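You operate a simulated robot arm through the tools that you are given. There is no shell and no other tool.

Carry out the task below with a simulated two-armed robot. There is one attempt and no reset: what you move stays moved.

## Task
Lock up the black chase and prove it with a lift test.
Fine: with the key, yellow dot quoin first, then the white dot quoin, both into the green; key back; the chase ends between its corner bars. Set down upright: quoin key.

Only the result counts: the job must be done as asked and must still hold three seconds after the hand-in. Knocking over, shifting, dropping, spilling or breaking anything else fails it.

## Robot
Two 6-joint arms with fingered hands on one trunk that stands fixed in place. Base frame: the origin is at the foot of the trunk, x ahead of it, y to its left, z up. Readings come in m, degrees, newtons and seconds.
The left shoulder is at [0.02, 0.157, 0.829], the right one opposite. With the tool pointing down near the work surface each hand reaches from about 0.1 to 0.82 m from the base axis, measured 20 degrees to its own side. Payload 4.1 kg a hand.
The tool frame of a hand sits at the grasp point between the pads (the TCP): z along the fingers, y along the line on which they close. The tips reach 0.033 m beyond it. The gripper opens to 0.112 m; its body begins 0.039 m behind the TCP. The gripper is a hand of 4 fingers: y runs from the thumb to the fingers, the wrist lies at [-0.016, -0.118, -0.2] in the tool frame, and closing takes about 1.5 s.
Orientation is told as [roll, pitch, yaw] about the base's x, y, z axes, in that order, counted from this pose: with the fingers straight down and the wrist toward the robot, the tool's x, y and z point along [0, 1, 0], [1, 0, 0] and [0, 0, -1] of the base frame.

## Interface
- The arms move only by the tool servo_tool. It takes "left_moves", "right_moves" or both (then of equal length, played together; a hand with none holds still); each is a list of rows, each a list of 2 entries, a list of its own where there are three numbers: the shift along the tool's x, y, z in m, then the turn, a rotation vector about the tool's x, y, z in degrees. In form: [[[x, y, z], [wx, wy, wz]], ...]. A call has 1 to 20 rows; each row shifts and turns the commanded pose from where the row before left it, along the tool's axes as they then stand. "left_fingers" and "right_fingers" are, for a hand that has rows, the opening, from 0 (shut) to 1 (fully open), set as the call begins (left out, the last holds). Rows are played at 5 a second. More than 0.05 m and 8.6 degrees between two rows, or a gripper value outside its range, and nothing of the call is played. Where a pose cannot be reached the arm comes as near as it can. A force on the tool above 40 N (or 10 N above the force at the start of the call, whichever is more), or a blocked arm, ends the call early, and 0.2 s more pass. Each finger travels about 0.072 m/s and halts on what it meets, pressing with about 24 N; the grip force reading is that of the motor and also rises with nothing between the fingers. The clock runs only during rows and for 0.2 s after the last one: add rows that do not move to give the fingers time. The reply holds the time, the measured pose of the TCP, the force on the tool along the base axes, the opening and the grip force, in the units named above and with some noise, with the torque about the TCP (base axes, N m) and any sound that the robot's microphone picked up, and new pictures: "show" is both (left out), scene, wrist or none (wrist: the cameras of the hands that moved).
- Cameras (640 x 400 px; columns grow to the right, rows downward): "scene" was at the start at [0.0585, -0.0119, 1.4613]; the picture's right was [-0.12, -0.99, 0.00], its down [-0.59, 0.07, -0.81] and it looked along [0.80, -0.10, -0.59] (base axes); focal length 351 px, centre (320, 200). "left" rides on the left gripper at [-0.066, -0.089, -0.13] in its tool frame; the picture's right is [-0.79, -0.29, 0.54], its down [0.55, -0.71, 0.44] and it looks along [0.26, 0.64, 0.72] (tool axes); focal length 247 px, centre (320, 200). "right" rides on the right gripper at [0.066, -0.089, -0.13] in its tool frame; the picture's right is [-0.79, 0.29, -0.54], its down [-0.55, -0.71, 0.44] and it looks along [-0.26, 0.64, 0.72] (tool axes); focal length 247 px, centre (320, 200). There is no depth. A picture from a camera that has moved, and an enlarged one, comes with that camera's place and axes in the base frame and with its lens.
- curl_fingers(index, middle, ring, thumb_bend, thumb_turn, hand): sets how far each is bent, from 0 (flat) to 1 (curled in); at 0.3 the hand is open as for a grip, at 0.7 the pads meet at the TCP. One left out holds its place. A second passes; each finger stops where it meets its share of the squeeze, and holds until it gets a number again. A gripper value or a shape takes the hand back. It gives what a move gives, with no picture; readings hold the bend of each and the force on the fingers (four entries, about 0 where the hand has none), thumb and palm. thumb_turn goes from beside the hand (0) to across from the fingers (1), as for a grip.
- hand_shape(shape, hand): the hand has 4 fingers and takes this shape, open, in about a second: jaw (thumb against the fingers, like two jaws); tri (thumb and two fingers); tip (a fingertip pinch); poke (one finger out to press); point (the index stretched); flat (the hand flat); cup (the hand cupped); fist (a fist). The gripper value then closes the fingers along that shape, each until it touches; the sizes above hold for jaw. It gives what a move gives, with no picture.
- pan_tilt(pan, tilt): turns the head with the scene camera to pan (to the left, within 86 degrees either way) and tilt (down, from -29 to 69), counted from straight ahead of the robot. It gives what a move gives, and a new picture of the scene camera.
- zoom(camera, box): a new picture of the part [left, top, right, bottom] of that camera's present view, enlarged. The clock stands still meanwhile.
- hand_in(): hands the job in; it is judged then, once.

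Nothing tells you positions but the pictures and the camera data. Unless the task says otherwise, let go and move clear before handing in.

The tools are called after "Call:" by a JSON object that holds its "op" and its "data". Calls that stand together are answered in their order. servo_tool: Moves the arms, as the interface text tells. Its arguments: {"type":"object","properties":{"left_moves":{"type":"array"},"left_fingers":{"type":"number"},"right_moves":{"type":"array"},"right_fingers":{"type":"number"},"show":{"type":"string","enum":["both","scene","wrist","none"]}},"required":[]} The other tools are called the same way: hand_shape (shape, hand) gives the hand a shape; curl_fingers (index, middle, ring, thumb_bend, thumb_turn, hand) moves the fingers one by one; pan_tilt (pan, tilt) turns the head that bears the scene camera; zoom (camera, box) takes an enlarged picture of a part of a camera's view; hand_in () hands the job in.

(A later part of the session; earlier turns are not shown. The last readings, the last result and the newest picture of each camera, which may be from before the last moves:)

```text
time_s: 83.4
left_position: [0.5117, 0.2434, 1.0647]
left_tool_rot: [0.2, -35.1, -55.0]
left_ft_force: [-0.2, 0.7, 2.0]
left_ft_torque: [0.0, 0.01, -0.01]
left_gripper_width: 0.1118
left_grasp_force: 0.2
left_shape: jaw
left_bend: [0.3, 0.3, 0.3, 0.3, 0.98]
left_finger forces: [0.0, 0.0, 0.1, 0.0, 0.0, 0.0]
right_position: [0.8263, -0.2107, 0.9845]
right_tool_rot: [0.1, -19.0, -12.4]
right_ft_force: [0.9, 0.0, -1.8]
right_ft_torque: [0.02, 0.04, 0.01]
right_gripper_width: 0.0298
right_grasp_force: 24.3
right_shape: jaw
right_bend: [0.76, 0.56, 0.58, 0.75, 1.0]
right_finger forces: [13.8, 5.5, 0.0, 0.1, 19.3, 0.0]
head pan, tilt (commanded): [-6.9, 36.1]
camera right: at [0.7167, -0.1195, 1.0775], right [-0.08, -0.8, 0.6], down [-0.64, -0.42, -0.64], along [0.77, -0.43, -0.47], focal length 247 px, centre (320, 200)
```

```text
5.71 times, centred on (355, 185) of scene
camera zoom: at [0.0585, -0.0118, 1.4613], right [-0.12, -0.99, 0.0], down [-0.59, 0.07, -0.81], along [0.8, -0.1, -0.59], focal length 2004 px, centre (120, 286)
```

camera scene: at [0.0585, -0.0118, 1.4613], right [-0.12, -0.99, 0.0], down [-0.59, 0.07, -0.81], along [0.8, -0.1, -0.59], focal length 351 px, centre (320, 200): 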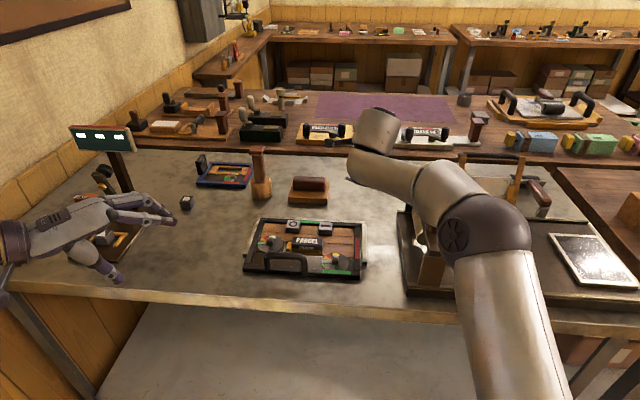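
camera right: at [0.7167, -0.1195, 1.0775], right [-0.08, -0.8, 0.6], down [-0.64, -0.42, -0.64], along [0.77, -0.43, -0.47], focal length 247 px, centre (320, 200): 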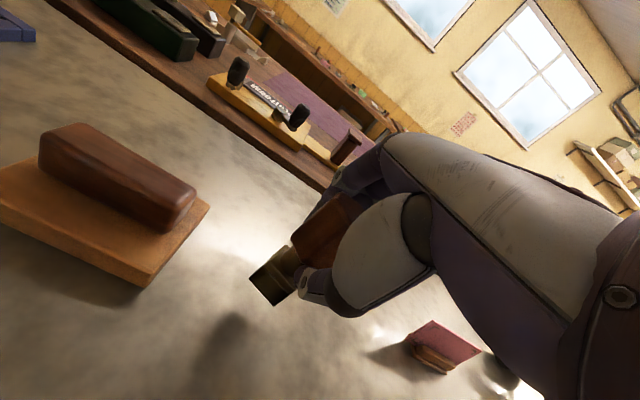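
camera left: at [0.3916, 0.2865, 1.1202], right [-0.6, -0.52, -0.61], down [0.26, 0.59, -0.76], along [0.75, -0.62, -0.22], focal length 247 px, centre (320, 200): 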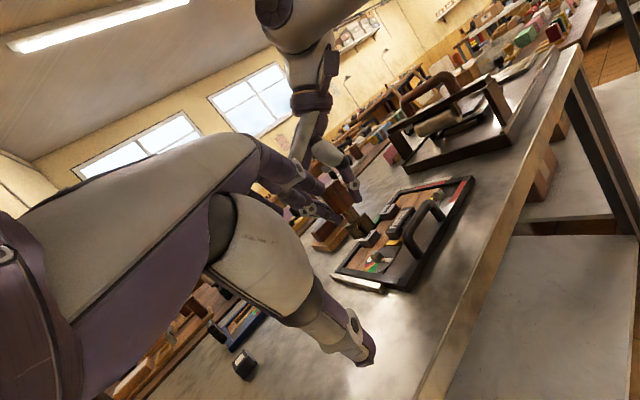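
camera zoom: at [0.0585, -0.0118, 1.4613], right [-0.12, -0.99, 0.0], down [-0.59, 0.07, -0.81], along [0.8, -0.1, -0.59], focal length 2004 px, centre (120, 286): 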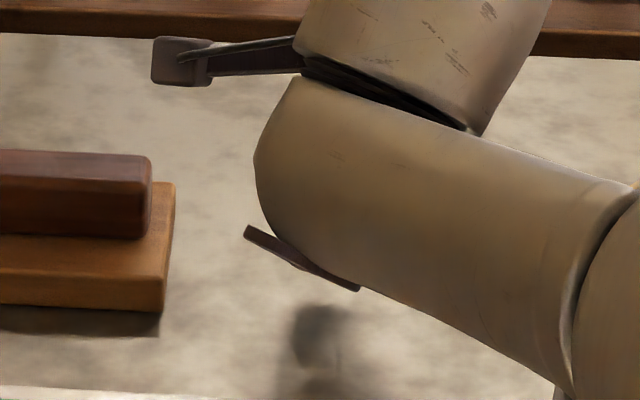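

The socket is above its original spot at about (0.837, −0.210). Lowering gently to the table with small steps.

Call:
{"op": "servo_tool", "data": {"right_moves": [[[0, -0.0023, 0.0066], [0, 0, 0]], [[0, -0.0023, 0.0066], [0, 0, 0]], [[0, -0.001, 0.0028], [0, 0, 0]], [[0, 0, 0], [0, 0, 0]]], "show": "none"}}

Call:
{"op": "servo_tool", "data": {"right_moves": [[[0, -0.0007, 0.0019], [0, 0, 0]], [[0, -0.0007, 0.0019], [0, 0, 0]], [[0, 0, 0], [0, 0, 0]]], "show": "none"}}

Call:
{"op": "zoom", "data": {"camera": "right", "box": [220, 200, 340, 320]}}

```text
time_s: 84.4
left_position: [0.5112, 0.2423, 1.0649]
left_tool_rot: [0.1, -35.2, -55.1]
left_ft_force: [0.4, 0.4, -0.3]
left_ft_torque: [-0.03, -0.01, 0.0]
left_gripper_width: 0.112
left_grasp_force: 0.1
left_shape: jaw
left_bend: [0.3, 0.3, 0.3, 0.3, 0.98]
left_finger forces: [0.1, 0.0, 0.0, 0.1, 0.1, 0.0]
right_position: [0.8246, -0.2096, 0.9668]
right_tool_rot: [0.1, -19.0, -12.5]
right_ft_force: [-1.3, 1.2, -1.4]
right_ft_torque: [0.0, 0.02, 0.01]
right_gripper_width: 0.03
right_grasp_force: 23.8
right_shape: jaw
right_bend: [0.76, 0.56, 0.58, 0.75, 1.0]
right_finger forces: [13.7, 5.5, 0.1, 0.0, 19.1, 0.0]
head pan, tilt (commanded): [-6.9, 36.1]
```

```text
time_s: 85.2
left_position: [0.5102, 0.2432, 1.0663]
left_tool_rot: [0.0, -35.1, -55.1]
left_ft_force: [-0.4, -0.1, -0.1]
left_ft_torque: [0.0, -0.03, 0.0]
left_gripper_width: 0.1118
left_grasp_force: 0.0
left_shape: jaw
left_bend: [0.3, 0.3, 0.3, 0.3, 0.98]
left_finger forces: [0.0, 0.0, 0.0, 0.0, 0.1, 0.0]
right_position: [0.8241, -0.2093, 0.9643]
right_tool_rot: [0.1, -19.0, -12.5]
right_ft_force: [-0.1, 0.2, -1.1]
right_ft_torque: [0.02, -0.03, -0.05]
right_gripper_width: 0.0303
right_grasp_force: 24.3
right_shape: jaw
right_bend: [0.76, 0.56, 0.58, 0.75, 1.0]
right_finger forces: [13.7, 5.4, 0.1, 0.1, 19.2, 0.0]
head pan, tilt (commanded): [-6.9, 36.1]
```

```text
3.33 times, centred on (280, 260) of right
camera zoom: at [0.7157, -0.1189, 1.0564], right [-0.08, -0.79, 0.6], down [-0.64, -0.42, -0.64], along [0.77, -0.43, -0.47], focal length 823 px, centre (453, 0)
```

zoom: 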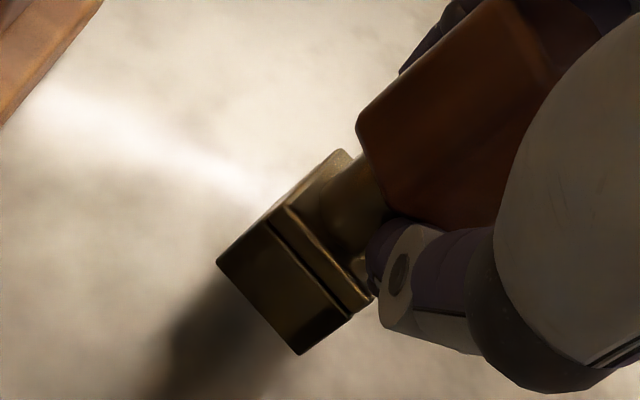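

Almost there; continuing in 1.5 mm steps until contact.

Call:
{"op": "servo_tool", "data": {"right_moves": [[[0, -0.0005, 0.0014], [0, 0, 0]], [[0, -0.0005, 0.0014], [0, 0, 0]], [[0, 0, 0], [0, 0, 0]]], "show": "none"}}

Call:
{"op": "zoom", "data": {"camera": "right", "box": [220, 200, 340, 320]}}

```text
time_s: 86.0
left_position: [0.5109, 0.242, 1.0649]
left_tool_rot: [0.1, -35.2, -55.0]
left_ft_force: [1.0, -0.4, -0.7]
left_ft_torque: [0.03, 0.0, 0.02]
left_gripper_width: 0.1118
left_grasp_force: 0.0
left_shape: jaw
left_bend: [0.3, 0.3, 0.3, 0.3, 0.98]
left_finger forces: [0.0, 0.0, 0.0, 0.2, 0.0, 0.0]
right_position: [0.8246, -0.2098, 0.9604]
right_tool_rot: [0.1, -19.1, -12.5]
right_ft_force: [-0.6, 0.6, -1.9]
right_ft_torque: [0.0, 0.0, -0.02]
right_gripper_width: 0.0299
right_grasp_force: 23.9
right_shape: jaw
right_bend: [0.76, 0.56, 0.58, 0.75, 1.0]
right_finger forces: [13.7, 5.6, 0.0, 0.0, 19.2, 0.0]
head pan, tilt (commanded): [-6.9, 36.1]
```

```text
3.33 times, centred on (280, 260) of right
camera zoom: at [0.7153, -0.1186, 1.0538], right [-0.08, -0.8, 0.6], down [-0.64, -0.42, -0.64], along [0.77, -0.43, -0.47], focal length 823 px, centre (453, 0)
```

zoom: 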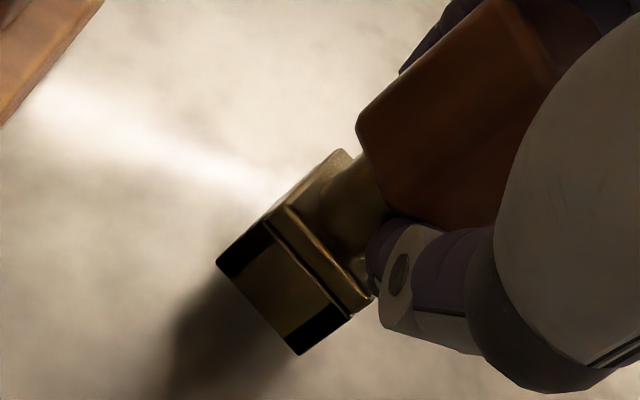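

Call:
{"op": "servo_tool", "data": {"right_moves": [[[0, -0.0005, 0.0014], [0, 0, 0]], [[0, -0.0005, 0.0014], [0, 0, 0]], [[0, 0, 0], [0, 0, 0]]], "show": "none"}}

Call:
{"op": "servo_tool", "data": {"right_moves": [[[0, -0.0005, 0.0014], [0, 0, 0]], [[0, 0, 0], [0, 0, 0]]], "show": "none"}}

Call:
{"op": "zoom", "data": {"camera": "right", "box": [220, 200, 340, 320]}}

```text
time_s: 86.8
left_position: [0.5103, 0.2426, 1.066]
left_tool_rot: [0.1, -35.2, -55.0]
left_ft_force: [0.4, 0.1, -1.2]
left_ft_torque: [0.04, 0.02, -0.02]
left_gripper_width: 0.1119
left_grasp_force: 0.0
left_shape: jaw
left_bend: [0.3, 0.3, 0.3, 0.3, 0.98]
left_finger forces: [0.0, 0.0, 0.1, 0.0, 0.1, 0.0]
right_position: [0.8238, -0.21, 0.9567]
right_tool_rot: [0.1, -19.0, -12.6]
right_ft_force: [-0.6, 0.4, -1.5]
right_ft_torque: [0.01, 0.02, -0.01]
right_gripper_width: 0.0298
right_grasp_force: 24.7
right_shape: jaw
right_bend: [0.76, 0.56, 0.58, 0.75, 1.0]
right_finger forces: [13.7, 5.6, 0.0, 0.0, 19.2, 0.1]
head pan, tilt (commanded): [-6.9, 36.1]
```

```text
time_s: 87.4
left_position: [0.5122, 0.2439, 1.0649]
left_tool_rot: [0.1, -35.1, -55.0]
left_ft_force: [1.2, -0.5, -0.8]
left_ft_torque: [0.03, 0.0, -0.04]
left_gripper_width: 0.1119
left_grasp_force: 0.1
left_shape: jaw
left_bend: [0.3, 0.3, 0.3, 0.3, 0.98]
left_finger forces: [0.0, 0.0, 0.0, 0.0, 0.0, 0.0]
right_position: [0.8251, -0.2094, 0.9565]
right_tool_rot: [0.1, -19.0, -12.5]
right_ft_force: [0.4, 0.0, -1.5]
right_ft_torque: [0.03, 0.01, 0.01]
right_gripper_width: 0.0301
right_grasp_force: 24.2
right_shape: jaw
right_bend: [0.76, 0.56, 0.58, 0.75, 1.0]
right_finger forces: [13.7, 5.4, 0.1, 0.0, 19.2, 0.0]
head pan, tilt (commanded): [-6.9, 36.1]
```

```text
3.33 times, centred on (280, 260) of right
camera zoom: at [0.7155, -0.1183, 1.0494], right [-0.08, -0.8, 0.6], down [-0.64, -0.42, -0.64], along [0.77, -0.43, -0.47], focal length 823 px, centre (453, 0)
```

zoom: 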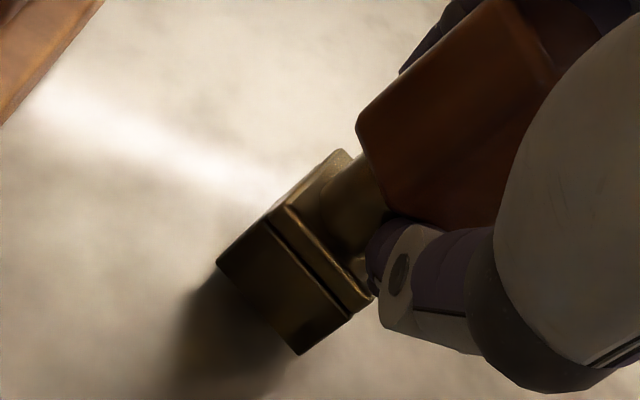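

Call:
{"op": "servo_tool", "data": {"right_moves": [[[0, -0.0005, 0.0014], [0, 0, 0]], [[0, -0.0005, 0.0014], [0, 0, 0]], [[0, 0, 0], [0, 0, 0]]], "show": "none"}}

Call:
{"op": "servo_tool", "data": {"right_moves": [[[0, -0.0005, 0.0014], [0, 0, 0]], [[0, 0, 0], [0, 0, 0]]], "show": "none"}}

Call:
{"op": "zoom", "data": {"camera": "right", "box": [220, 200, 340, 320]}}

```text
time_s: 88.2
left_position: [0.5111, 0.2438, 1.0647]
left_tool_rot: [0.1, -35.1, -54.9]
left_ft_force: [-0.1, -0.8, -0.2]
left_ft_torque: [-0.01, 0.0, -0.01]
left_gripper_width: 0.1119
left_grasp_force: 0.1
left_shape: jaw
left_bend: [0.3, 0.3, 0.3, 0.3, 0.98]
left_finger forces: [0.0, 0.0, 0.1, 0.0, 0.0, 0.0]
right_position: [0.8238, -0.2106, 0.9533]
right_tool_rot: [0.1, -19.0, -12.5]
right_ft_force: [-0.9, 0.9, 0.6]
right_ft_torque: [0.02, -0.04, 0.04]
right_gripper_width: 0.0298
right_grasp_force: 24.0
right_shape: jaw
right_bend: [0.76, 0.56, 0.58, 0.75, 1.0]
right_finger forces: [13.9, 5.3, 0.0, 0.0, 18.8, 0.0]
head pan, tilt (commanded): [-6.9, 36.1]
```

```text
time_s: 88.8
left_position: [0.5089, 0.2443, 1.0652]
left_tool_rot: [0.1, -35.1, -55.0]
left_ft_force: [-0.6, -1.0, 0.3]
left_ft_torque: [0.01, -0.01, 0.0]
left_gripper_width: 0.1118
left_grasp_force: 0.0
left_shape: jaw
left_bend: [0.3, 0.3, 0.3, 0.3, 0.98]
left_finger forces: [0.1, 0.1, 0.0, 0.1, 0.0, 0.0]
right_position: [0.8243, -0.2096, 0.9524]
right_tool_rot: [0.1, -19.1, -12.5]
right_ft_force: [0.3, 2.0, 6.0]
right_ft_torque: [0.01, -0.15, 0.03]
right_gripper_width: 0.0308
right_grasp_force: 24.1
right_shape: jaw
right_bend: [0.76, 0.56, 0.58, 0.76, 1.0]
right_finger forces: [15.1, 5.7, 0.0, 0.0, 18.2, 0.1]
head pan, tilt (commanded): [-6.9, 36.1]
```

```text
3.33 times, centred on (280, 260) of right
camera zoom: at [0.7148, -0.1186, 1.046], right [-0.08, -0.8, 0.6], down [-0.63, -0.42, -0.65], along [0.77, -0.43, -0.47], focal length 823 px, centre (453, 0)
```

zoom: 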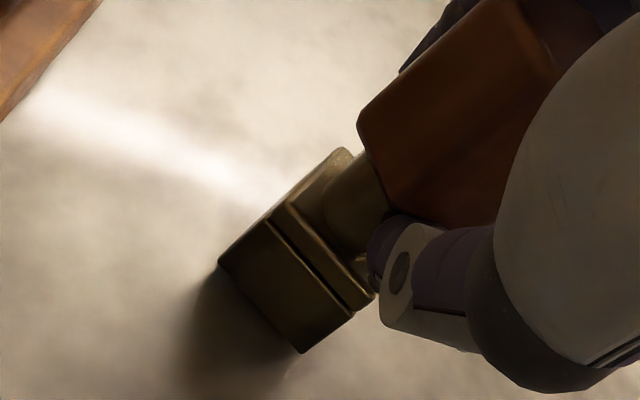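

Contact with the table (≈7 N), slightly on the far edge. I'll ease up a millimetre, tilt back 2.5°, and touch down again flat.

Call:
{"op": "servo_tool", "data": {"right_moves": [[[0, 0.0007, -0.0019], [0, 0, 0]], [[0, 0, 0], [-2.5, 0, 0]], [[0, -0.0005, 0.0013], [0, 0, 0]], [[0, 0, 0], [0, 0, 0]]], "show": "none"}}

Call:
{"op": "zoom", "data": {"camera": "right", "box": [220, 200, 340, 320]}}

```text
time_s: 89.8
left_position: [0.5104, 0.2424, 1.064]
left_tool_rot: [0.1, -35.1, -55.0]
left_ft_force: [-0.5, -0.6, -0.1]
left_ft_torque: [-0.01, 0.01, -0.02]
left_gripper_width: 0.1115
left_grasp_force: 0.1
left_shape: jaw
left_bend: [0.3, 0.3, 0.3, 0.3, 0.98]
left_finger forces: [0.0, 0.0, 0.0, 0.1, 0.0, 0.1]
right_position: [0.8246, -0.2107, 0.9517]
right_tool_rot: [0.2, -21.5, -12.5]
right_ft_force: [-1.1, -0.4, 2.4]
right_ft_torque: [-0.02, 0.06, -0.01]
right_gripper_width: 0.0308
right_grasp_force: 24.3
right_shape: jaw
right_bend: [0.76, 0.56, 0.58, 0.76, 1.0]
right_finger forces: [15.0, 6.5, 0.0, 0.0, 19.3, 0.1]
head pan, tilt (commanded): [-6.9, 36.1]
```

```text
3.33 times, centred on (280, 260) of right
camera zoom: at [0.7113, -0.1188, 1.0399], right [-0.1, -0.79, 0.61], down [-0.61, -0.43, -0.67], along [0.79, -0.44, -0.44], focal length 823 px, centre (453, 0)
```

zoom: 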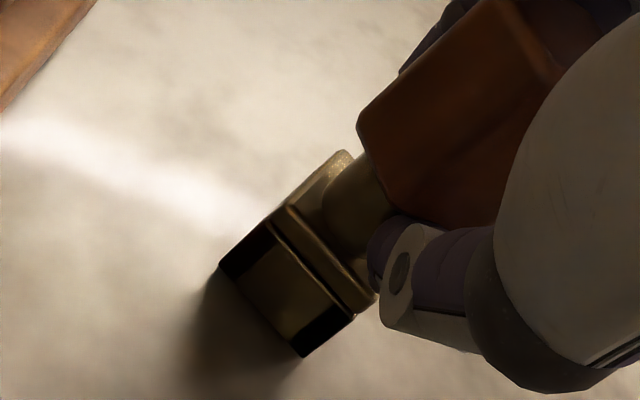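

The base is now sitting nearly flat with light pressure. Releasing slowly.

Call:
{"op": "servo_tool", "data": {"right_moves": [[[0, 0, 0], [0, 0, 0]], [[0, 0, 0], [0, 0, 0]], [[0, 0, 0], [0, 0, 0]]], "right_fingers": 0.4, "show": "none"}}

Call:
{"op": "zoom", "data": {"camera": "right", "box": [200, 160, 360, 320]}}

Call:
{"op": "servo_tool", "data": {"right_moves": [[[0, 0, 0], [0, 0, 0]], [[0, 0, 0], [0, 0, 0]], [[0, 0, 0], [0, 0, 0]], [[0, 0, 0], [0, 0, 0]], [[0, 0, 0], [0, 0, 0]], [[0, 0, 0], [0, 0, 0]]], "right_fingers": 1.0, "show": "wrist"}}

Call:
{"op": "zoom", "data": {"camera": "right", "box": [200, 160, 360, 320]}}

```text
time_s: 90.6
left_position: [0.5106, 0.2439, 1.0647]
left_tool_rot: [0.1, -35.1, -55.0]
left_ft_force: [-0.8, 0.2, 0.3]
left_ft_torque: [0.04, 0.0, -0.02]
left_gripper_width: 0.1116
left_grasp_force: 0.1
left_shape: jaw
left_bend: [0.3, 0.3, 0.3, 0.3, 0.98]
left_finger forces: [0.0, 0.0, 0.0, 0.0, 0.0, 0.0]
right_position: [0.8253, -0.2108, 0.9518]
right_tool_rot: [0.1, -21.5, -12.6]
right_ft_force: [0.0, 0.1, 0.3]
right_ft_torque: [0.0, 0.0, 0.06]
right_gripper_width: 0.0447
right_grasp_force: 0.1
right_shape: jaw
right_bend: [0.76, 0.49, 0.46, 0.73, 1.0]
right_finger forces: [0.1, 0.0, 0.1, 0.1, 0.1, 0.1]
head pan, tilt (commanded): [-6.9, 36.1]
```

```text
2.50 times, centred on (280, 240) of right
camera zoom: at [0.7114, -0.1186, 1.0398], right [-0.1, -0.79, 0.61], down [-0.61, -0.43, -0.67], along [0.79, -0.44, -0.44], focal length 617 px, centre (420, 100)
```

zoom: 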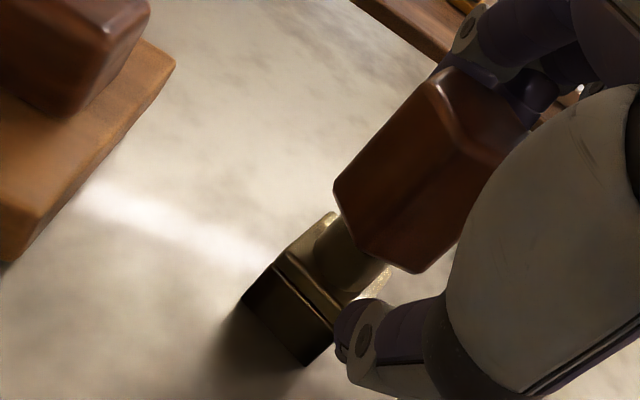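

```text
time_s: 92.0
left_position: [0.5112, 0.2424, 1.0641]
left_tool_rot: [0.1, -35.2, -54.9]
left_ft_force: [-0.2, -0.2, -0.5]
left_ft_torque: [-0.01, -0.02, -0.03]
left_gripper_width: 0.1121
left_grasp_force: 0.1
left_shape: jaw
left_bend: [0.3, 0.3, 0.3, 0.3, 0.98]
left_finger forces: [0.1, 0.0, 0.0, 0.0, 0.0, 0.1]
right_position: [0.8246, -0.2099, 0.953]
right_tool_rot: [0.1, -21.5, -12.5]
right_ft_force: [-0.2, -0.8, 0.2]
right_ft_torque: [0.0, 0.01, 0.02]
right_gripper_width: 0.1118
right_grasp_force: 0.1
right_shape: jaw
right_bend: [0.3, 0.3, 0.3, 0.3, 0.98]
right_finger forces: [0.0, 0.0, 0.0, 0.0, 0.1, 0.0]
head pan, tilt (commanded): [-6.9, 36.1]
camera right: at [0.7114, -0.1186, 1.04], right [-0.1, -0.79, 0.61], down [-0.61, -0.43, -0.67], along [0.79, -0.44, -0.44], focal length 247 px, centre (320, 200)
```

right: 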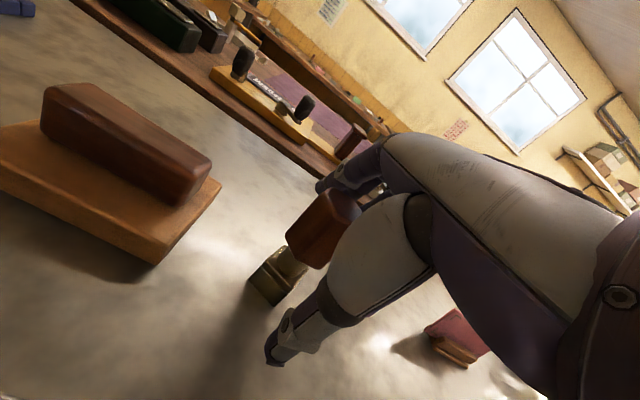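

```text
2.50 times, centred on (280, 240) of right
camera zoom: at [0.7114, -0.1186, 1.04], right [-0.1, -0.79, 0.61], down [-0.61, -0.43, -0.67], along [0.79, -0.44, -0.44], focal length 617 px, centre (420, 100)
```

zoom: 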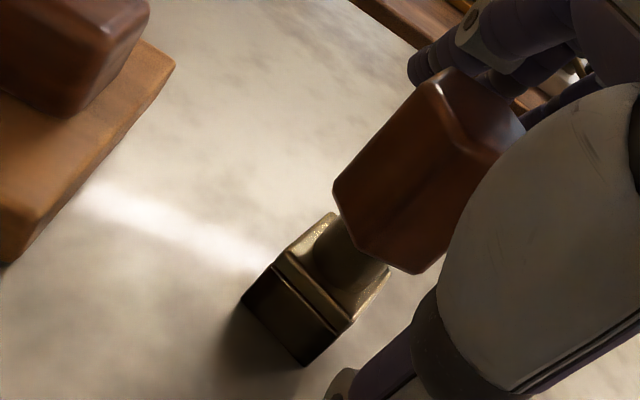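

The key stands upright where it came from. I'll centre the open hand around it and withdraw back along the finger direction.

Call:
{"op": "servo_tool", "data": {"right_moves": [[[0, 0.009, 0], [0, 0, 0]], [[0, 0, -0.02], [0, 0, 0]], [[0, 0, -0.03], [0, 0, 0]], [[0, 0, -0.03], [0, 0, 0]], [[0, 0, -0.03], [0, 0, 0]], [[0, -0.03, -0.02], [0, 0, 0]], [[0, -0.04, 0], [0, 0, 0]], [[0, 0, 0], [0, 0, 0]]], "show": "both"}}

Call:
{"op": "zoom", "data": {"camera": "right", "box": [150, 180, 350, 380]}}

Call:
{"op": "zoom", "data": {"camera": "scene", "box": [300, 150, 400, 220]}}

```text
time_s: 93.8
left_position: [0.5106, 0.2428, 1.0647]
left_tool_rot: [0.1, -35.0, -54.9]
left_ft_force: [-0.6, 0.3, 0.3]
left_ft_torque: [0.04, -0.01, -0.03]
left_gripper_width: 0.1115
left_grasp_force: 0.0
left_shape: jaw
left_bend: [0.3, 0.3, 0.3, 0.3, 0.98]
left_finger forces: [0.0, 0.1, 0.0, 0.0, 0.1, 0.0]
right_position: [0.7225, -0.1896, 1.0513]
right_tool_rot: [0.0, -21.5, -12.5]
right_ft_force: [-0.2, 0.3, -0.4]
right_ft_torque: [-0.01, -0.02, 0.01]
right_gripper_width: 0.1119
right_grasp_force: 0.0
right_shape: jaw
right_bend: [0.3, 0.3, 0.3, 0.3, 0.98]
right_finger forces: [0.1, 0.0, 0.0, 0.0, 0.0, 0.0]
head pan, tilt (commanded): [-6.9, 36.1]
camera scene: at [0.0586, -0.0118, 1.4613], right [-0.12, -0.99, 0.0], down [-0.59, 0.07, -0.81], along [0.8, -0.1, -0.59], focal length 351 px, centre (320, 200)
camera right: at [0.6088, -0.0967, 1.1387], right [-0.1, -0.79, 0.6], down [-0.61, -0.43, -0.67], along [0.79, -0.44, -0.44], focal length 247 px, centre (320, 200)
```

scene: 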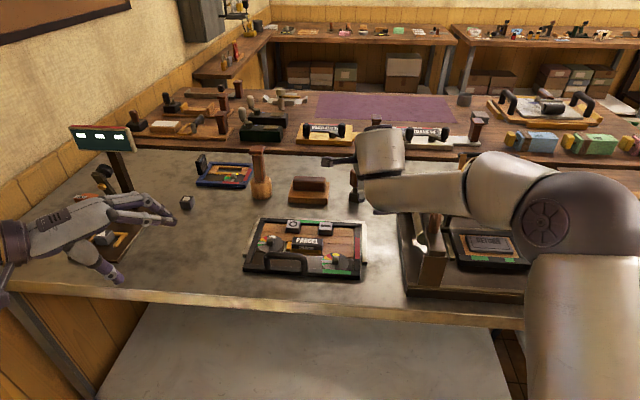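
right: 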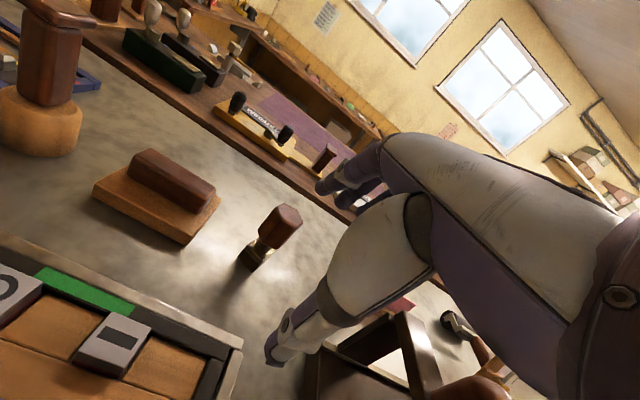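

```text
2.00 times, centred on (250, 280) of right
camera zoom: at [0.6088, -0.0967, 1.1387], right [-0.1, -0.79, 0.6], down [-0.61, -0.43, -0.67], along [0.79, -0.44, -0.44], focal length 494 px, centre (460, 40)
```

zoom: 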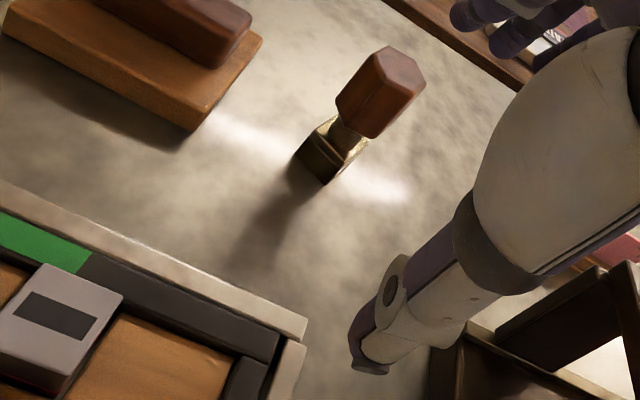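

```text
5.71 times, centred on (350, 185) of scene
camera zoom: at [0.0586, -0.0118, 1.4613], right [-0.12, -0.99, 0.0], down [-0.59, 0.07, -0.81], along [0.8, -0.1, -0.59], focal length 2004 px, centre (149, 286)
```

zoom: 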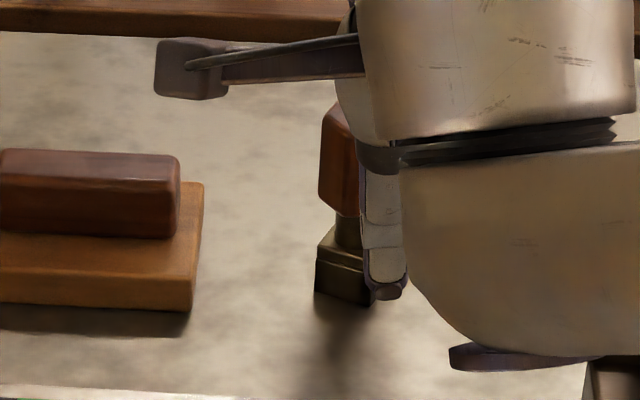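

The key is back, upright. Next is the lift test: the arch handle's bar is at about (0.588, −0.003, 0.929). I'll retreat the right arm to its starting lookout, and bring the left hand, pointing straight down and yawed to match, above the handle.

Call:
{"op": "servo_tool", "data": {"right_moves": [[[0, 0.0147, -0.0372], [7.17, 0, 0]], [[0, 0.0099, -0.0388], [7.17, 0, 0]], [[0, 0, 0], [7.16, 0, 0]], [[-0.0201, -0.0363, -0.0125], [0, 0, 0]], [[-0.0201, -0.0363, -0.0125], [0, 0, 0]], [[-0.0201, -0.0363, -0.0125], [0, 0, 0]], [[-0.0201, -0.0363, -0.0125], [0, 0, 0]], [[-0.0201, -0.0363, -0.0125], [0, 0, 0]], [[-0.0201, -0.0363, -0.0125], [0, 0, 0]], [[-0.0201, -0.0363, -0.0125], [0, 0, 0]], [[0, 0, 0], [0, 0, 0]]], "left_moves": [[[0, 0, 0], [7.02, 0, 0]], [[0, 0, 0], [7.02, 0, 0]], [[0, 0, 0], [7.02, 0, 0]], [[0, 0, 0], [7.02, 0, 0]], [[0, 0, 0], [7.02, 0, 0]], [[0, 0, 0], [0, 0, -8.5]], [[0, 0, 0], [0, 0, -8.5]], [[0, 0, 0], [0, 0, -8.5]], [[0, 0, 0], [0, 0, -8.5]], [[0, 0, 0], [0, 0, -8.5]], [[0, 0, 0], [0, 0, 0]]], "show": "both"}}

Call:
{"op": "zoom", "data": {"camera": "scene", "box": [320, 150, 400, 210]}}

Call:
{"op": "zoom", "data": {"camera": "right", "box": [20, 70, 290, 240]}}

```text
time_s: 96.2
left_position: [0.5103, 0.2425, 1.0672]
left_tool_rot: [0.2, -0.1, -12.5]
left_ft_force: [1.1, -0.9, -0.5]
left_ft_torque: [-0.03, 0.01, -0.03]
left_gripper_width: 0.1116
left_grasp_force: 0.0
left_shape: jaw
left_bend: [0.3, 0.3, 0.3, 0.3, 0.98]
left_finger forces: [0.0, 0.0, 0.0, 0.1, 0.1, 0.0]
right_position: [0.4298, -0.268, 1.2077]
right_tool_rot: [0.0, 0.0, -12.6]
right_ft_force: [0.0, 0.1, -0.2]
right_ft_torque: [-0.04, 0.0, 0.04]
right_gripper_width: 0.112
right_grasp_force: 0.1
right_shape: jaw
right_bend: [0.3, 0.3, 0.3, 0.3, 0.98]
right_finger forces: [0.0, 0.0, 0.0, 0.1, 0.0, 0.1]
right hand out of reach, approached as far as the arm can: row 3
head pan, tilt (commanded): [-6.9, 36.1]
camera scene: at [0.0587, -0.0118, 1.4613], right [-0.12, -0.99, 0.0], down [-0.59, 0.07, -0.81], along [0.8, -0.1, -0.59], focal length 351 px, centre (320, 200)
camera right: at [0.3571, -0.1861, 1.3368], right [0.11, -0.84, 0.54], down [-0.81, -0.39, -0.44], along [0.57, -0.39, -0.72], focal length 247 px, centre (320, 200)
camera left: at [0.41, 0.1975, 1.1958], right [-0.45, -0.71, -0.54], down [-0.57, 0.69, -0.44], along [0.68, 0.11, -0.72], focal length 247 px, centre (320, 200)
```

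scene: 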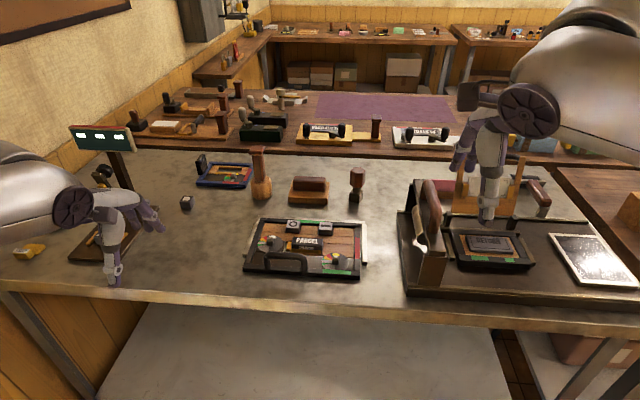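
right: 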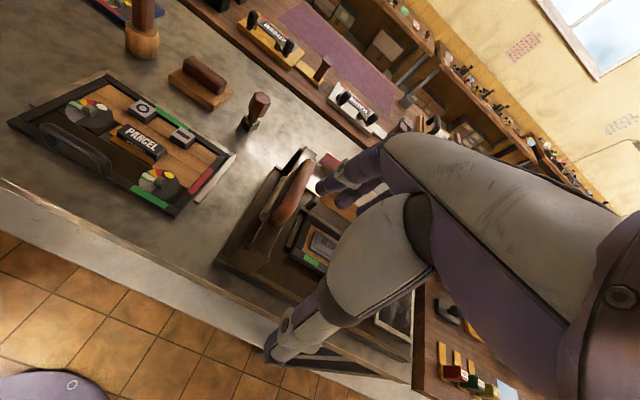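
left: 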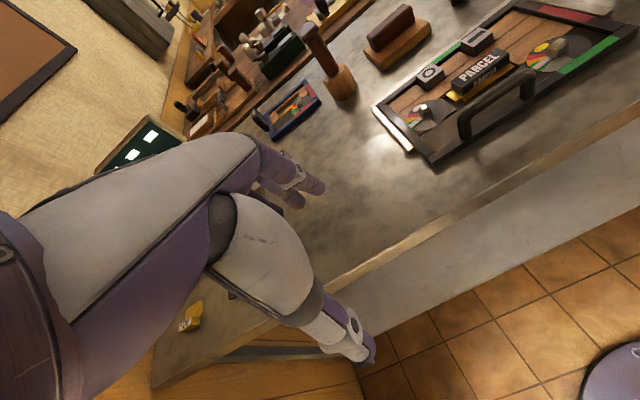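

```text
6.67 times, centred on (360, 180) of scene
camera zoom: at [0.0587, -0.0118, 1.4613], right [-0.12, -0.99, 0.0], down [-0.59, 0.07, -0.81], along [0.8, -0.1, -0.59], focal length 2338 px, centre (53, 333)
```

zoom: 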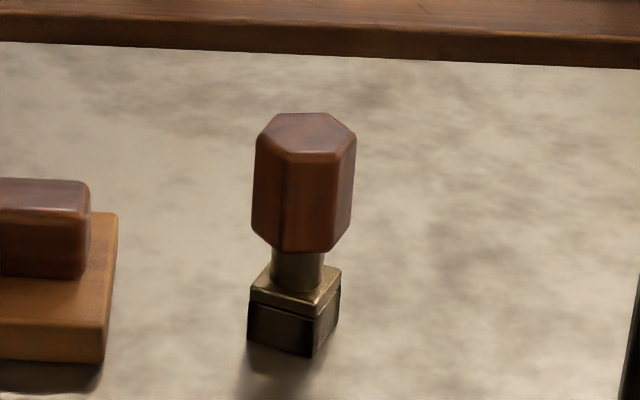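

```text
2.35 times, centred on (155, 155) of right
camera zoom: at [0.3571, -0.1861, 1.3368], right [0.11, -0.84, 0.54], down [-0.81, -0.39, -0.44], along [0.57, -0.39, -0.72], focal length 581 px, centre (708, 306)
```

zoom: 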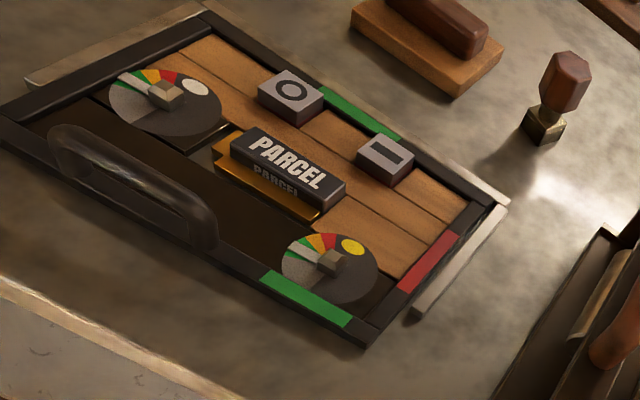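

The key stands upright within a few mm of its starting place, and both pointers are in green. Now moving the left hand over the arch handle.

Call:
{"op": "servo_tool", "data": {"left_moves": [[[-0.03715, 0.0215, 0.0029], [0, 0, 0]], [[-0.03715, 0.0215, 0.0029], [0, 0, 0]], [[-0.03715, 0.0215, 0.0029], [0, 0, 0]], [[-0.03715, 0.0215, 0.0029], [0, 0, 0]], [[-0.03715, 0.0215, 0.0029], [0, 0, 0]], [[-0.03715, 0.0215, 0.0029], [0, 0, 0]], [[0, 0, 0], [0, 0, 0]]], "show": "both"}}

Call:
{"op": "zoom", "data": {"camera": "left", "box": [220, 150, 440, 370]}}

Call:
{"op": "zoom", "data": {"camera": "scene", "box": [220, 180, 360, 290]}}

Call:
{"op": "zoom", "data": {"camera": "right", "box": [0, 50, 240, 220]}}

```text
time_s: 97.8
left_position: [0.5885, -0.0028, 1.049]
left_tool_rot: [0.1, 0.1, -12.4]
left_ft_force: [0.0, 0.3, 0.4]
left_ft_torque: [-0.05, -0.01, 0.04]
left_gripper_width: 0.1119
left_grasp_force: 0.1
left_shape: jaw
left_bend: [0.3, 0.3, 0.3, 0.3, 0.98]
left_finger forces: [0.0, 0.0, 0.0, 0.0, 0.1, 0.0]
right_position: [0.4303, -0.2684, 1.207]
right_tool_rot: [0.1, 0.0, -12.5]
right_ft_force: [-1.0, -0.3, 0.4]
right_ft_torque: [-0.02, 0.02, 0.02]
right_gripper_width: 0.112
right_grasp_force: 0.0
right_shape: jaw
right_bend: [0.3, 0.3, 0.3, 0.3, 0.98]
right_finger forces: [0.1, 0.0, 0.0, 0.0, 0.1, 0.0]
head pan, tilt (commanded): [-6.9, 36.1]
camera scene: at [0.0584, -0.0117, 1.4613], right [-0.12, -0.99, 0.0], down [-0.59, 0.07, -0.81], along [0.8, -0.1, -0.59], focal length 351 px, centre (320, 200)
camera left: at [0.4874, -0.0485, 1.1774], right [-0.45, -0.71, -0.54], down [-0.57, 0.69, -0.44], along [0.68, 0.11, -0.72], focal length 247 px, centre (320, 200)
```

scene: 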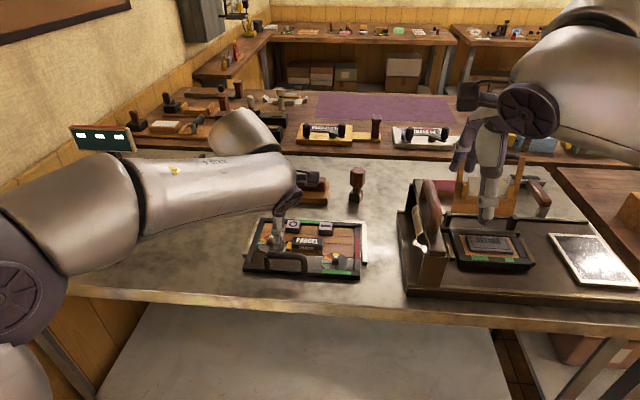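
left: 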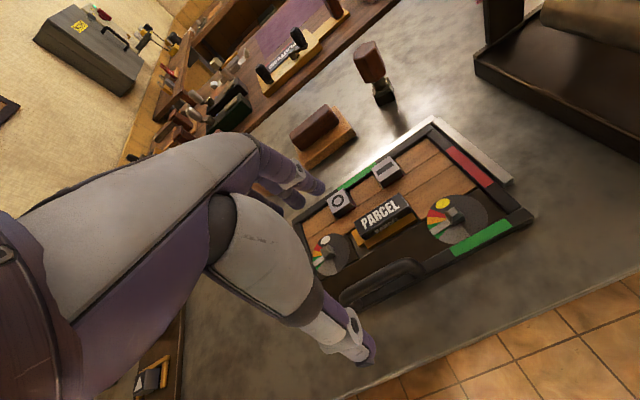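

```text
1.82 times, centred on (330, 260) of left
camera zoom: at [0.4874, -0.0485, 1.1774], right [-0.45, -0.71, -0.54], down [-0.57, 0.69, -0.44], along [0.68, 0.11, -0.72], focal length 449 px, centre (302, 91)
```

zoom: 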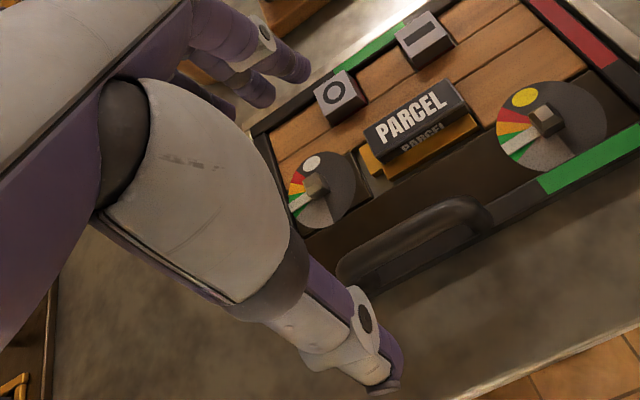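

```text
3.64 times, centred on (290, 235) of scene
camera zoom: at [0.0584, -0.0117, 1.4613], right [-0.12, -0.99, 0.0], down [-0.59, 0.07, -0.81], along [0.8, -0.1, -0.59], focal length 1275 px, centre (429, 73)
```

zoom: 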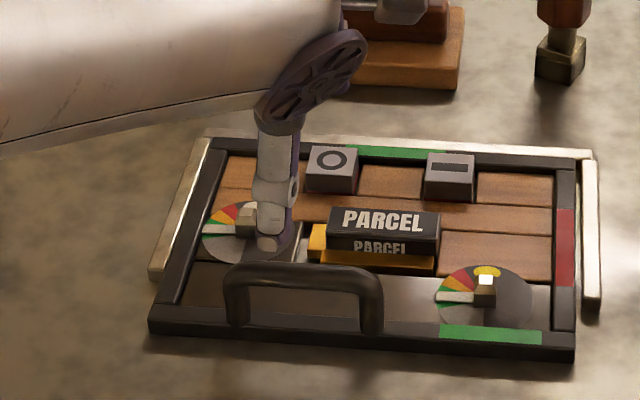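

```text
2.35 times, centred on (120, 135) of right
camera zoom: at [0.3574, -0.186, 1.3369], right [0.11, -0.84, 0.54], down [-0.81, -0.39, -0.44], along [0.57, -0.39, -0.72], focal length 581 px, centre (791, 353)
```

zoom: 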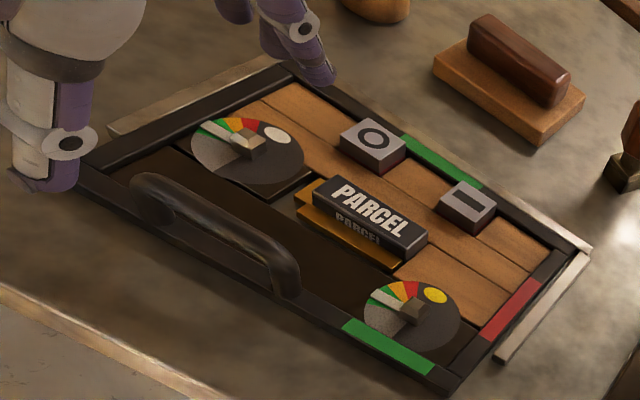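

The bar's middle is at about (0.586, −0.005, 0.929), directly under the left hand. A fully open hand would put the far fingertips onto the type, so I'll pre-shape the fingers narrower with individual control, up here in free air, and look.

Call:
{"op": "curl_fingers", "data": {"hand": "left", "index": 0.5, "middle": 0.5, "ring": 0.5, "thumb_bend": 0.5, "thumb_turn": 1.0}}

Call:
{"op": "zoom", "data": {"camera": "left", "box": [220, 120, 440, 390]}}

Call:
{"op": "zoom", "data": {"camera": "scene", "box": [240, 180, 340, 260]}}

Call:
{"op": "zoom", "data": {"camera": "right", "box": [0, 20, 160, 160]}}

```text
time_s: 98.8
left_position: [0.5881, -0.0012, 1.0488]
left_tool_rot: [0.1, 0.0, -12.6]
left_ft_force: [-0.5, 0.0, -0.3]
left_ft_torque: [-0.01, 0.0, 0.0]
left_gripper_width: 0.0579
left_grasp_force: 0.0
left_shape: fingers
left_bend: [0.5, 0.5, 0.5, 0.5, 1.0]
left_finger forces: [0.0, 0.0, 0.1, 0.0, 0.1, 0.0]
right_position: [0.43, -0.2709, 1.206]
right_tool_rot: [0.1, -0.1, -12.5]
right_ft_force: [-0.7, -0.6, 0.4]
right_ft_torque: [0.0, -0.01, 0.02]
right_gripper_width: 0.1117
right_grasp_force: 0.1
right_shape: jaw
right_bend: [0.3, 0.3, 0.3, 0.3, 0.98]
right_finger forces: [0.0, 0.1, 0.0, 0.1, 0.1, 0.0]
head pan, tilt (commanded): [-6.9, 36.1]
```

```text
1.48 times, centred on (330, 255) of left
camera zoom: at [0.4874, -0.0482, 1.1774], right [-0.45, -0.71, -0.54], down [-0.57, 0.69, -0.44], along [0.68, 0.11, -0.72], focal length 366 px, centre (305, 118)
```

zoom: 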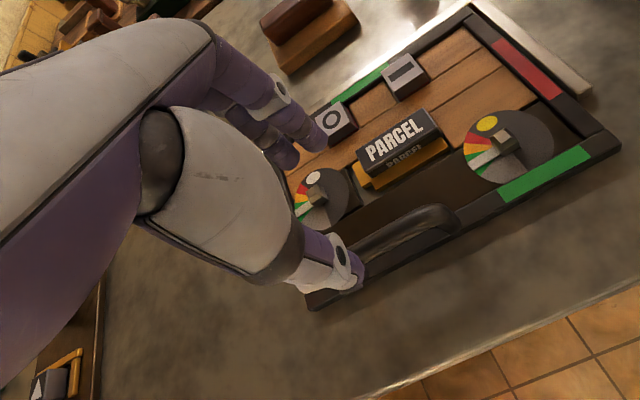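

```text
5.00 times, centred on (290, 220) of scene
camera zoom: at [0.0585, -0.0118, 1.4613], right [-0.12, -0.99, 0.0], down [-0.59, 0.07, -0.81], along [0.8, -0.1, -0.59], focal length 1754 px, centre (470, 100)
```

zoom: 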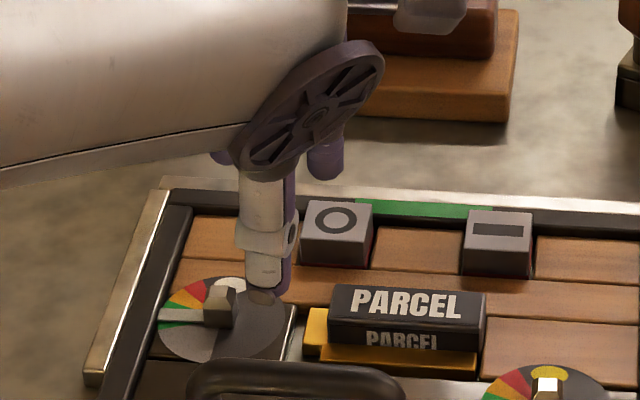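

```text
2.86 times, centred on (80, 90) of right
camera zoom: at [0.3574, -0.1862, 1.3369], right [0.11, -0.84, 0.54], down [-0.81, -0.39, -0.44], along [0.57, -0.39, -0.72], focal length 706 px, centre (1006, 514)
```

zoom: 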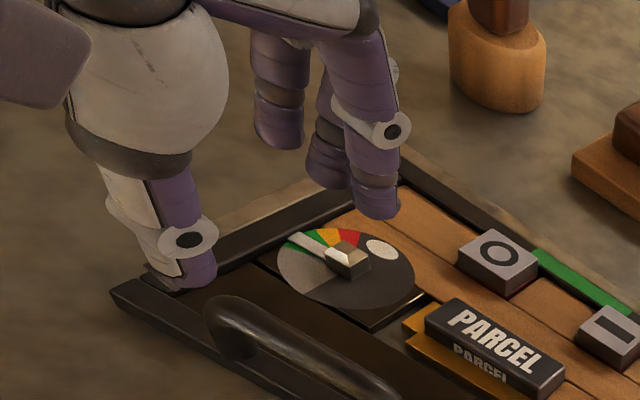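

Individual control gives an even, narrower opening. I'll narrow the finger side slightly more, then descend toward the bar.

Call:
{"op": "curl_fingers", "data": {"hand": "left", "index": 0.57, "middle": 0.57, "ring": 0.57, "thumb_bend": 0.5}}

Call:
{"op": "servo_tool", "data": {"left_moves": [[[0, -0.002, 0.03], [0, 0, 0]], [[0, 0, 0.03], [0, 0, 0]], [[0, 0, 0.015], [0, 0, 0]], [[0, 0, 0], [0, 0, 0]]], "show": "wrist"}}

Call:
{"op": "zoom", "data": {"camera": "left", "box": [240, 140, 440, 340]}}

Call:
{"op": "zoom", "data": {"camera": "right", "box": [0, 60, 140, 170]}}

Call:
{"op": "zoom", "data": {"camera": "scene", "box": [240, 200, 340, 290]}}

```text
time_s: 99.8
left_position: [0.5885, -0.002, 1.0492]
left_tool_rot: [0.1, 0.0, -12.5]
left_ft_force: [-0.1, -1.0, -0.7]
left_ft_torque: [0.02, 0.02, 0.02]
left_gripper_width: 0.05
left_grasp_force: 0.0
left_shape: fingers
left_bend: [0.56, 0.56, 0.56, 0.5, 1.0]
left_finger forces: [0.1, 0.0, 0.0, 0.1, 0.1, 0.0]
right_position: [0.4283, -0.2684, 1.2082]
right_tool_rot: [0.1, -0.1, -12.6]
right_ft_force: [0.0, -0.1, -0.7]
right_ft_torque: [0.01, -0.03, -0.02]
right_gripper_width: 0.112
right_grasp_force: 0.1
right_shape: jaw
right_bend: [0.3, 0.3, 0.3, 0.3, 0.98]
right_finger forces: [0.0, 0.0, 0.1, 0.0, 0.1, 0.0]
head pan, tilt (commanded): [-6.9, 36.1]
```

```text
time_s: 100.8
left_position: [0.5864, -0.0004, 0.9743]
left_tool_rot: [0.2, 0.0, -12.5]
left_ft_force: [0.4, 0.2, 0.6]
left_ft_torque: [-0.01, 0.01, 0.01]
left_gripper_width: 0.0497
left_grasp_force: 0.1
left_shape: fingers
left_bend: [0.56, 0.56, 0.56, 0.5, 1.0]
left_finger forces: [0.0, 0.0, 0.0, 0.0, 0.0, 0.0]
right_position: [0.4294, -0.2691, 1.2071]
right_tool_rot: [0.1, 0.0, -12.5]
right_ft_force: [0.1, 0.6, 0.9]
right_ft_torque: [0.01, -0.01, -0.03]
right_gripper_width: 0.1119
right_grasp_force: 0.0
right_shape: jaw
right_bend: [0.3, 0.3, 0.3, 0.3, 0.98]
right_finger forces: [0.0, 0.1, 0.0, 0.1, 0.0, 0.0]
head pan, tilt (commanded): [-6.9, 36.1]
camera left: at [0.4848, -0.0464, 1.103], right [-0.45, -0.71, -0.54], down [-0.57, 0.69, -0.44], along [0.68, 0.11, -0.72], focal length 247 px, centre (320, 200)
```

left: 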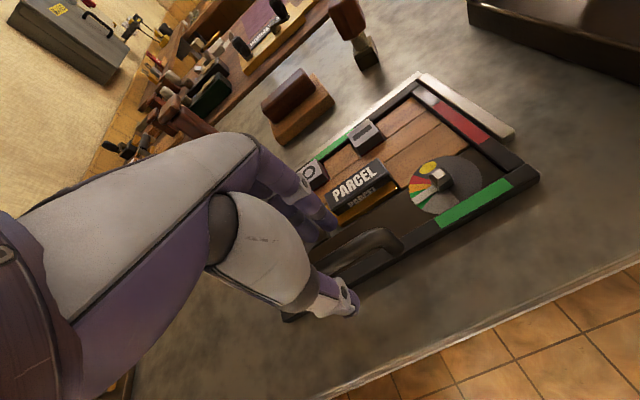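

```text
2.00 times, centred on (340, 240) of left
camera zoom: at [0.4848, -0.0464, 1.103], right [-0.45, -0.71, -0.54], down [-0.57, 0.69, -0.44], along [0.68, 0.11, -0.72], focal length 494 px, centre (280, 120)
```

zoom: 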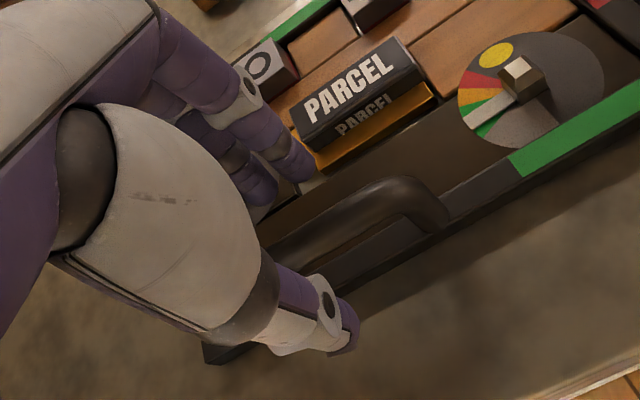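

```text
3.64 times, centred on (70, 115) of right
camera zoom: at [0.3574, -0.1862, 1.3369], right [0.11, -0.84, 0.54], down [-0.81, -0.39, -0.44], along [0.57, -0.39, -0.72], focal length 898 px, centre (1229, 509)
```

zoom: 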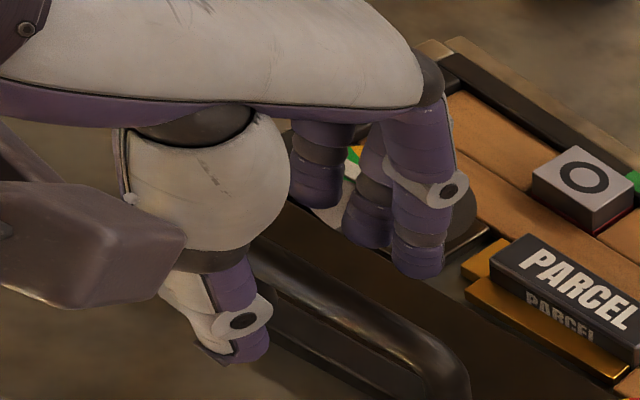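

```text
4.44 times, centred on (290, 245) of scene
camera zoom: at [0.0585, -0.0119, 1.4613], right [-0.12, -0.99, 0.0], down [-0.59, 0.07, -0.81], along [0.8, -0.1, -0.59], focal length 1559 px, centre (453, 0)
```

zoom: 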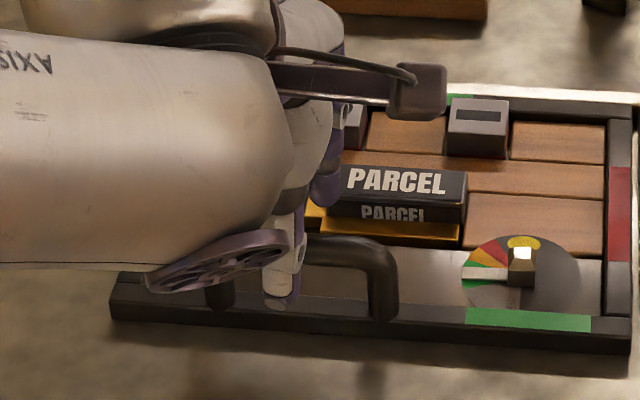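

Fingers straddle the bar; the finger row sits slightly left, so I'll shift 8 mm right and lower to the bar.

Call:
{"op": "servo_tool", "data": {"left_moves": [[[-0.008, 0, 0.01], [0, 0, 0]], [[0, 0, 0.015], [0, 0, 0]], [[0, 0, 0.01], [0, 0, 0]], [[0, 0, 0.005], [0, 0, 0]], [[0, 0, 0], [0, 0, 0]]], "show": "none"}}

Call:
{"op": "zoom", "data": {"camera": "left", "box": [240, 140, 440, 340]}}

Call:
{"op": "zoom", "data": {"camera": "right", "box": [0, 60, 140, 170]}}

Call:
{"op": "zoom", "data": {"camera": "scene", "box": [240, 200, 340, 290]}}

```text
time_s: 102.0
left_position: [0.5837, -0.0092, 0.9353]
left_tool_rot: [0.1, 0.1, -12.6]
left_ft_force: [0.4, 0.4, -0.6]
left_ft_torque: [-0.03, 0.0, 0.0]
left_gripper_width: 0.0496
left_grasp_force: 0.1
left_shape: fingers
left_bend: [0.56, 0.56, 0.56, 0.5, 1.0]
left_finger forces: [0.0, 0.1, 0.0, 0.0, 0.0, 0.0]
right_position: [0.4304, -0.2686, 1.2073]
right_tool_rot: [0.1, 0.0, -12.4]
right_ft_force: [0.1, -0.5, -0.9]
right_ft_torque: [0.0, 0.02, -0.01]
right_gripper_width: 0.1119
right_grasp_force: 0.1
right_shape: jaw
right_bend: [0.3, 0.3, 0.3, 0.3, 0.98]
right_finger forces: [0.0, 0.0, 0.0, 0.0, 0.0, 0.0]
head pan, tilt (commanded): [-6.9, 36.1]
```

```text
2.00 times, centred on (340, 240) of left
camera zoom: at [0.4833, -0.0547, 1.0638], right [-0.45, -0.71, -0.54], down [-0.57, 0.69, -0.43], along [0.68, 0.11, -0.72], focal length 494 px, centre (280, 120)
```

zoom: 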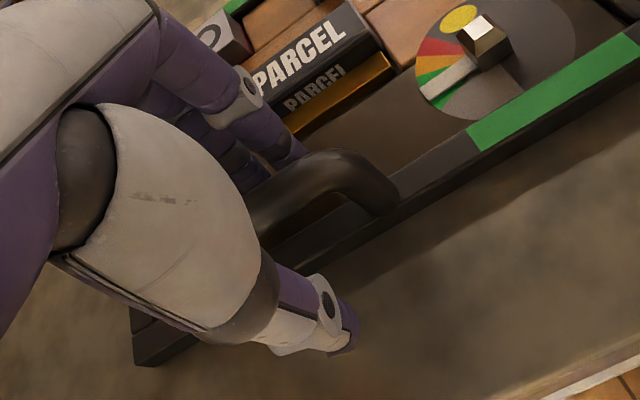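

```text
3.64 times, centred on (70, 115) of right
camera zoom: at [0.3574, -0.1862, 1.3369], right [0.11, -0.84, 0.54], down [-0.81, -0.39, -0.44], along [0.57, -0.39, -0.72], focal length 898 px, centre (1229, 509)
```

zoom: 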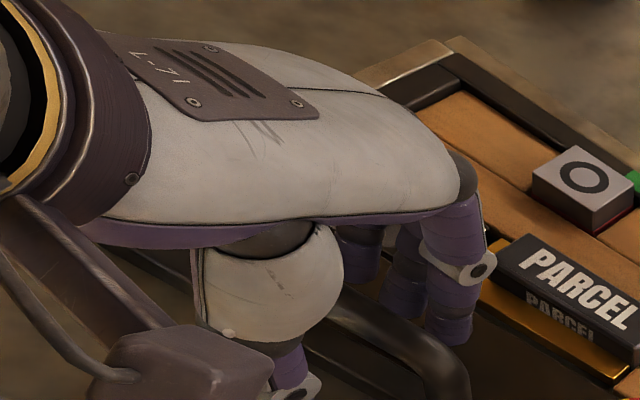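

```text
4.44 times, centred on (290, 245) of scene
camera zoom: at [0.0585, -0.0118, 1.4613], right [-0.12, -0.99, 0.0], down [-0.59, 0.07, -0.81], along [0.8, -0.1, -0.59], focal length 1559 px, centre (453, 0)
```

zoom: 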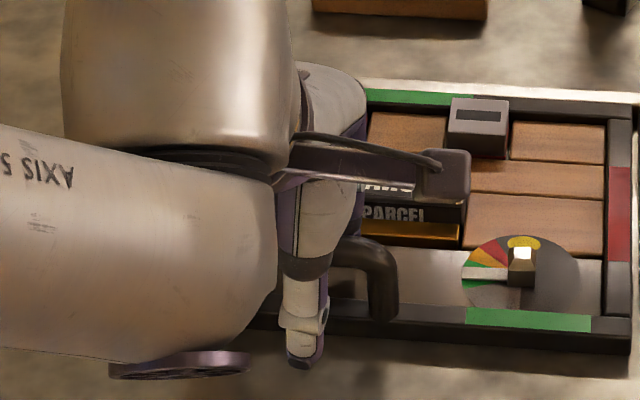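

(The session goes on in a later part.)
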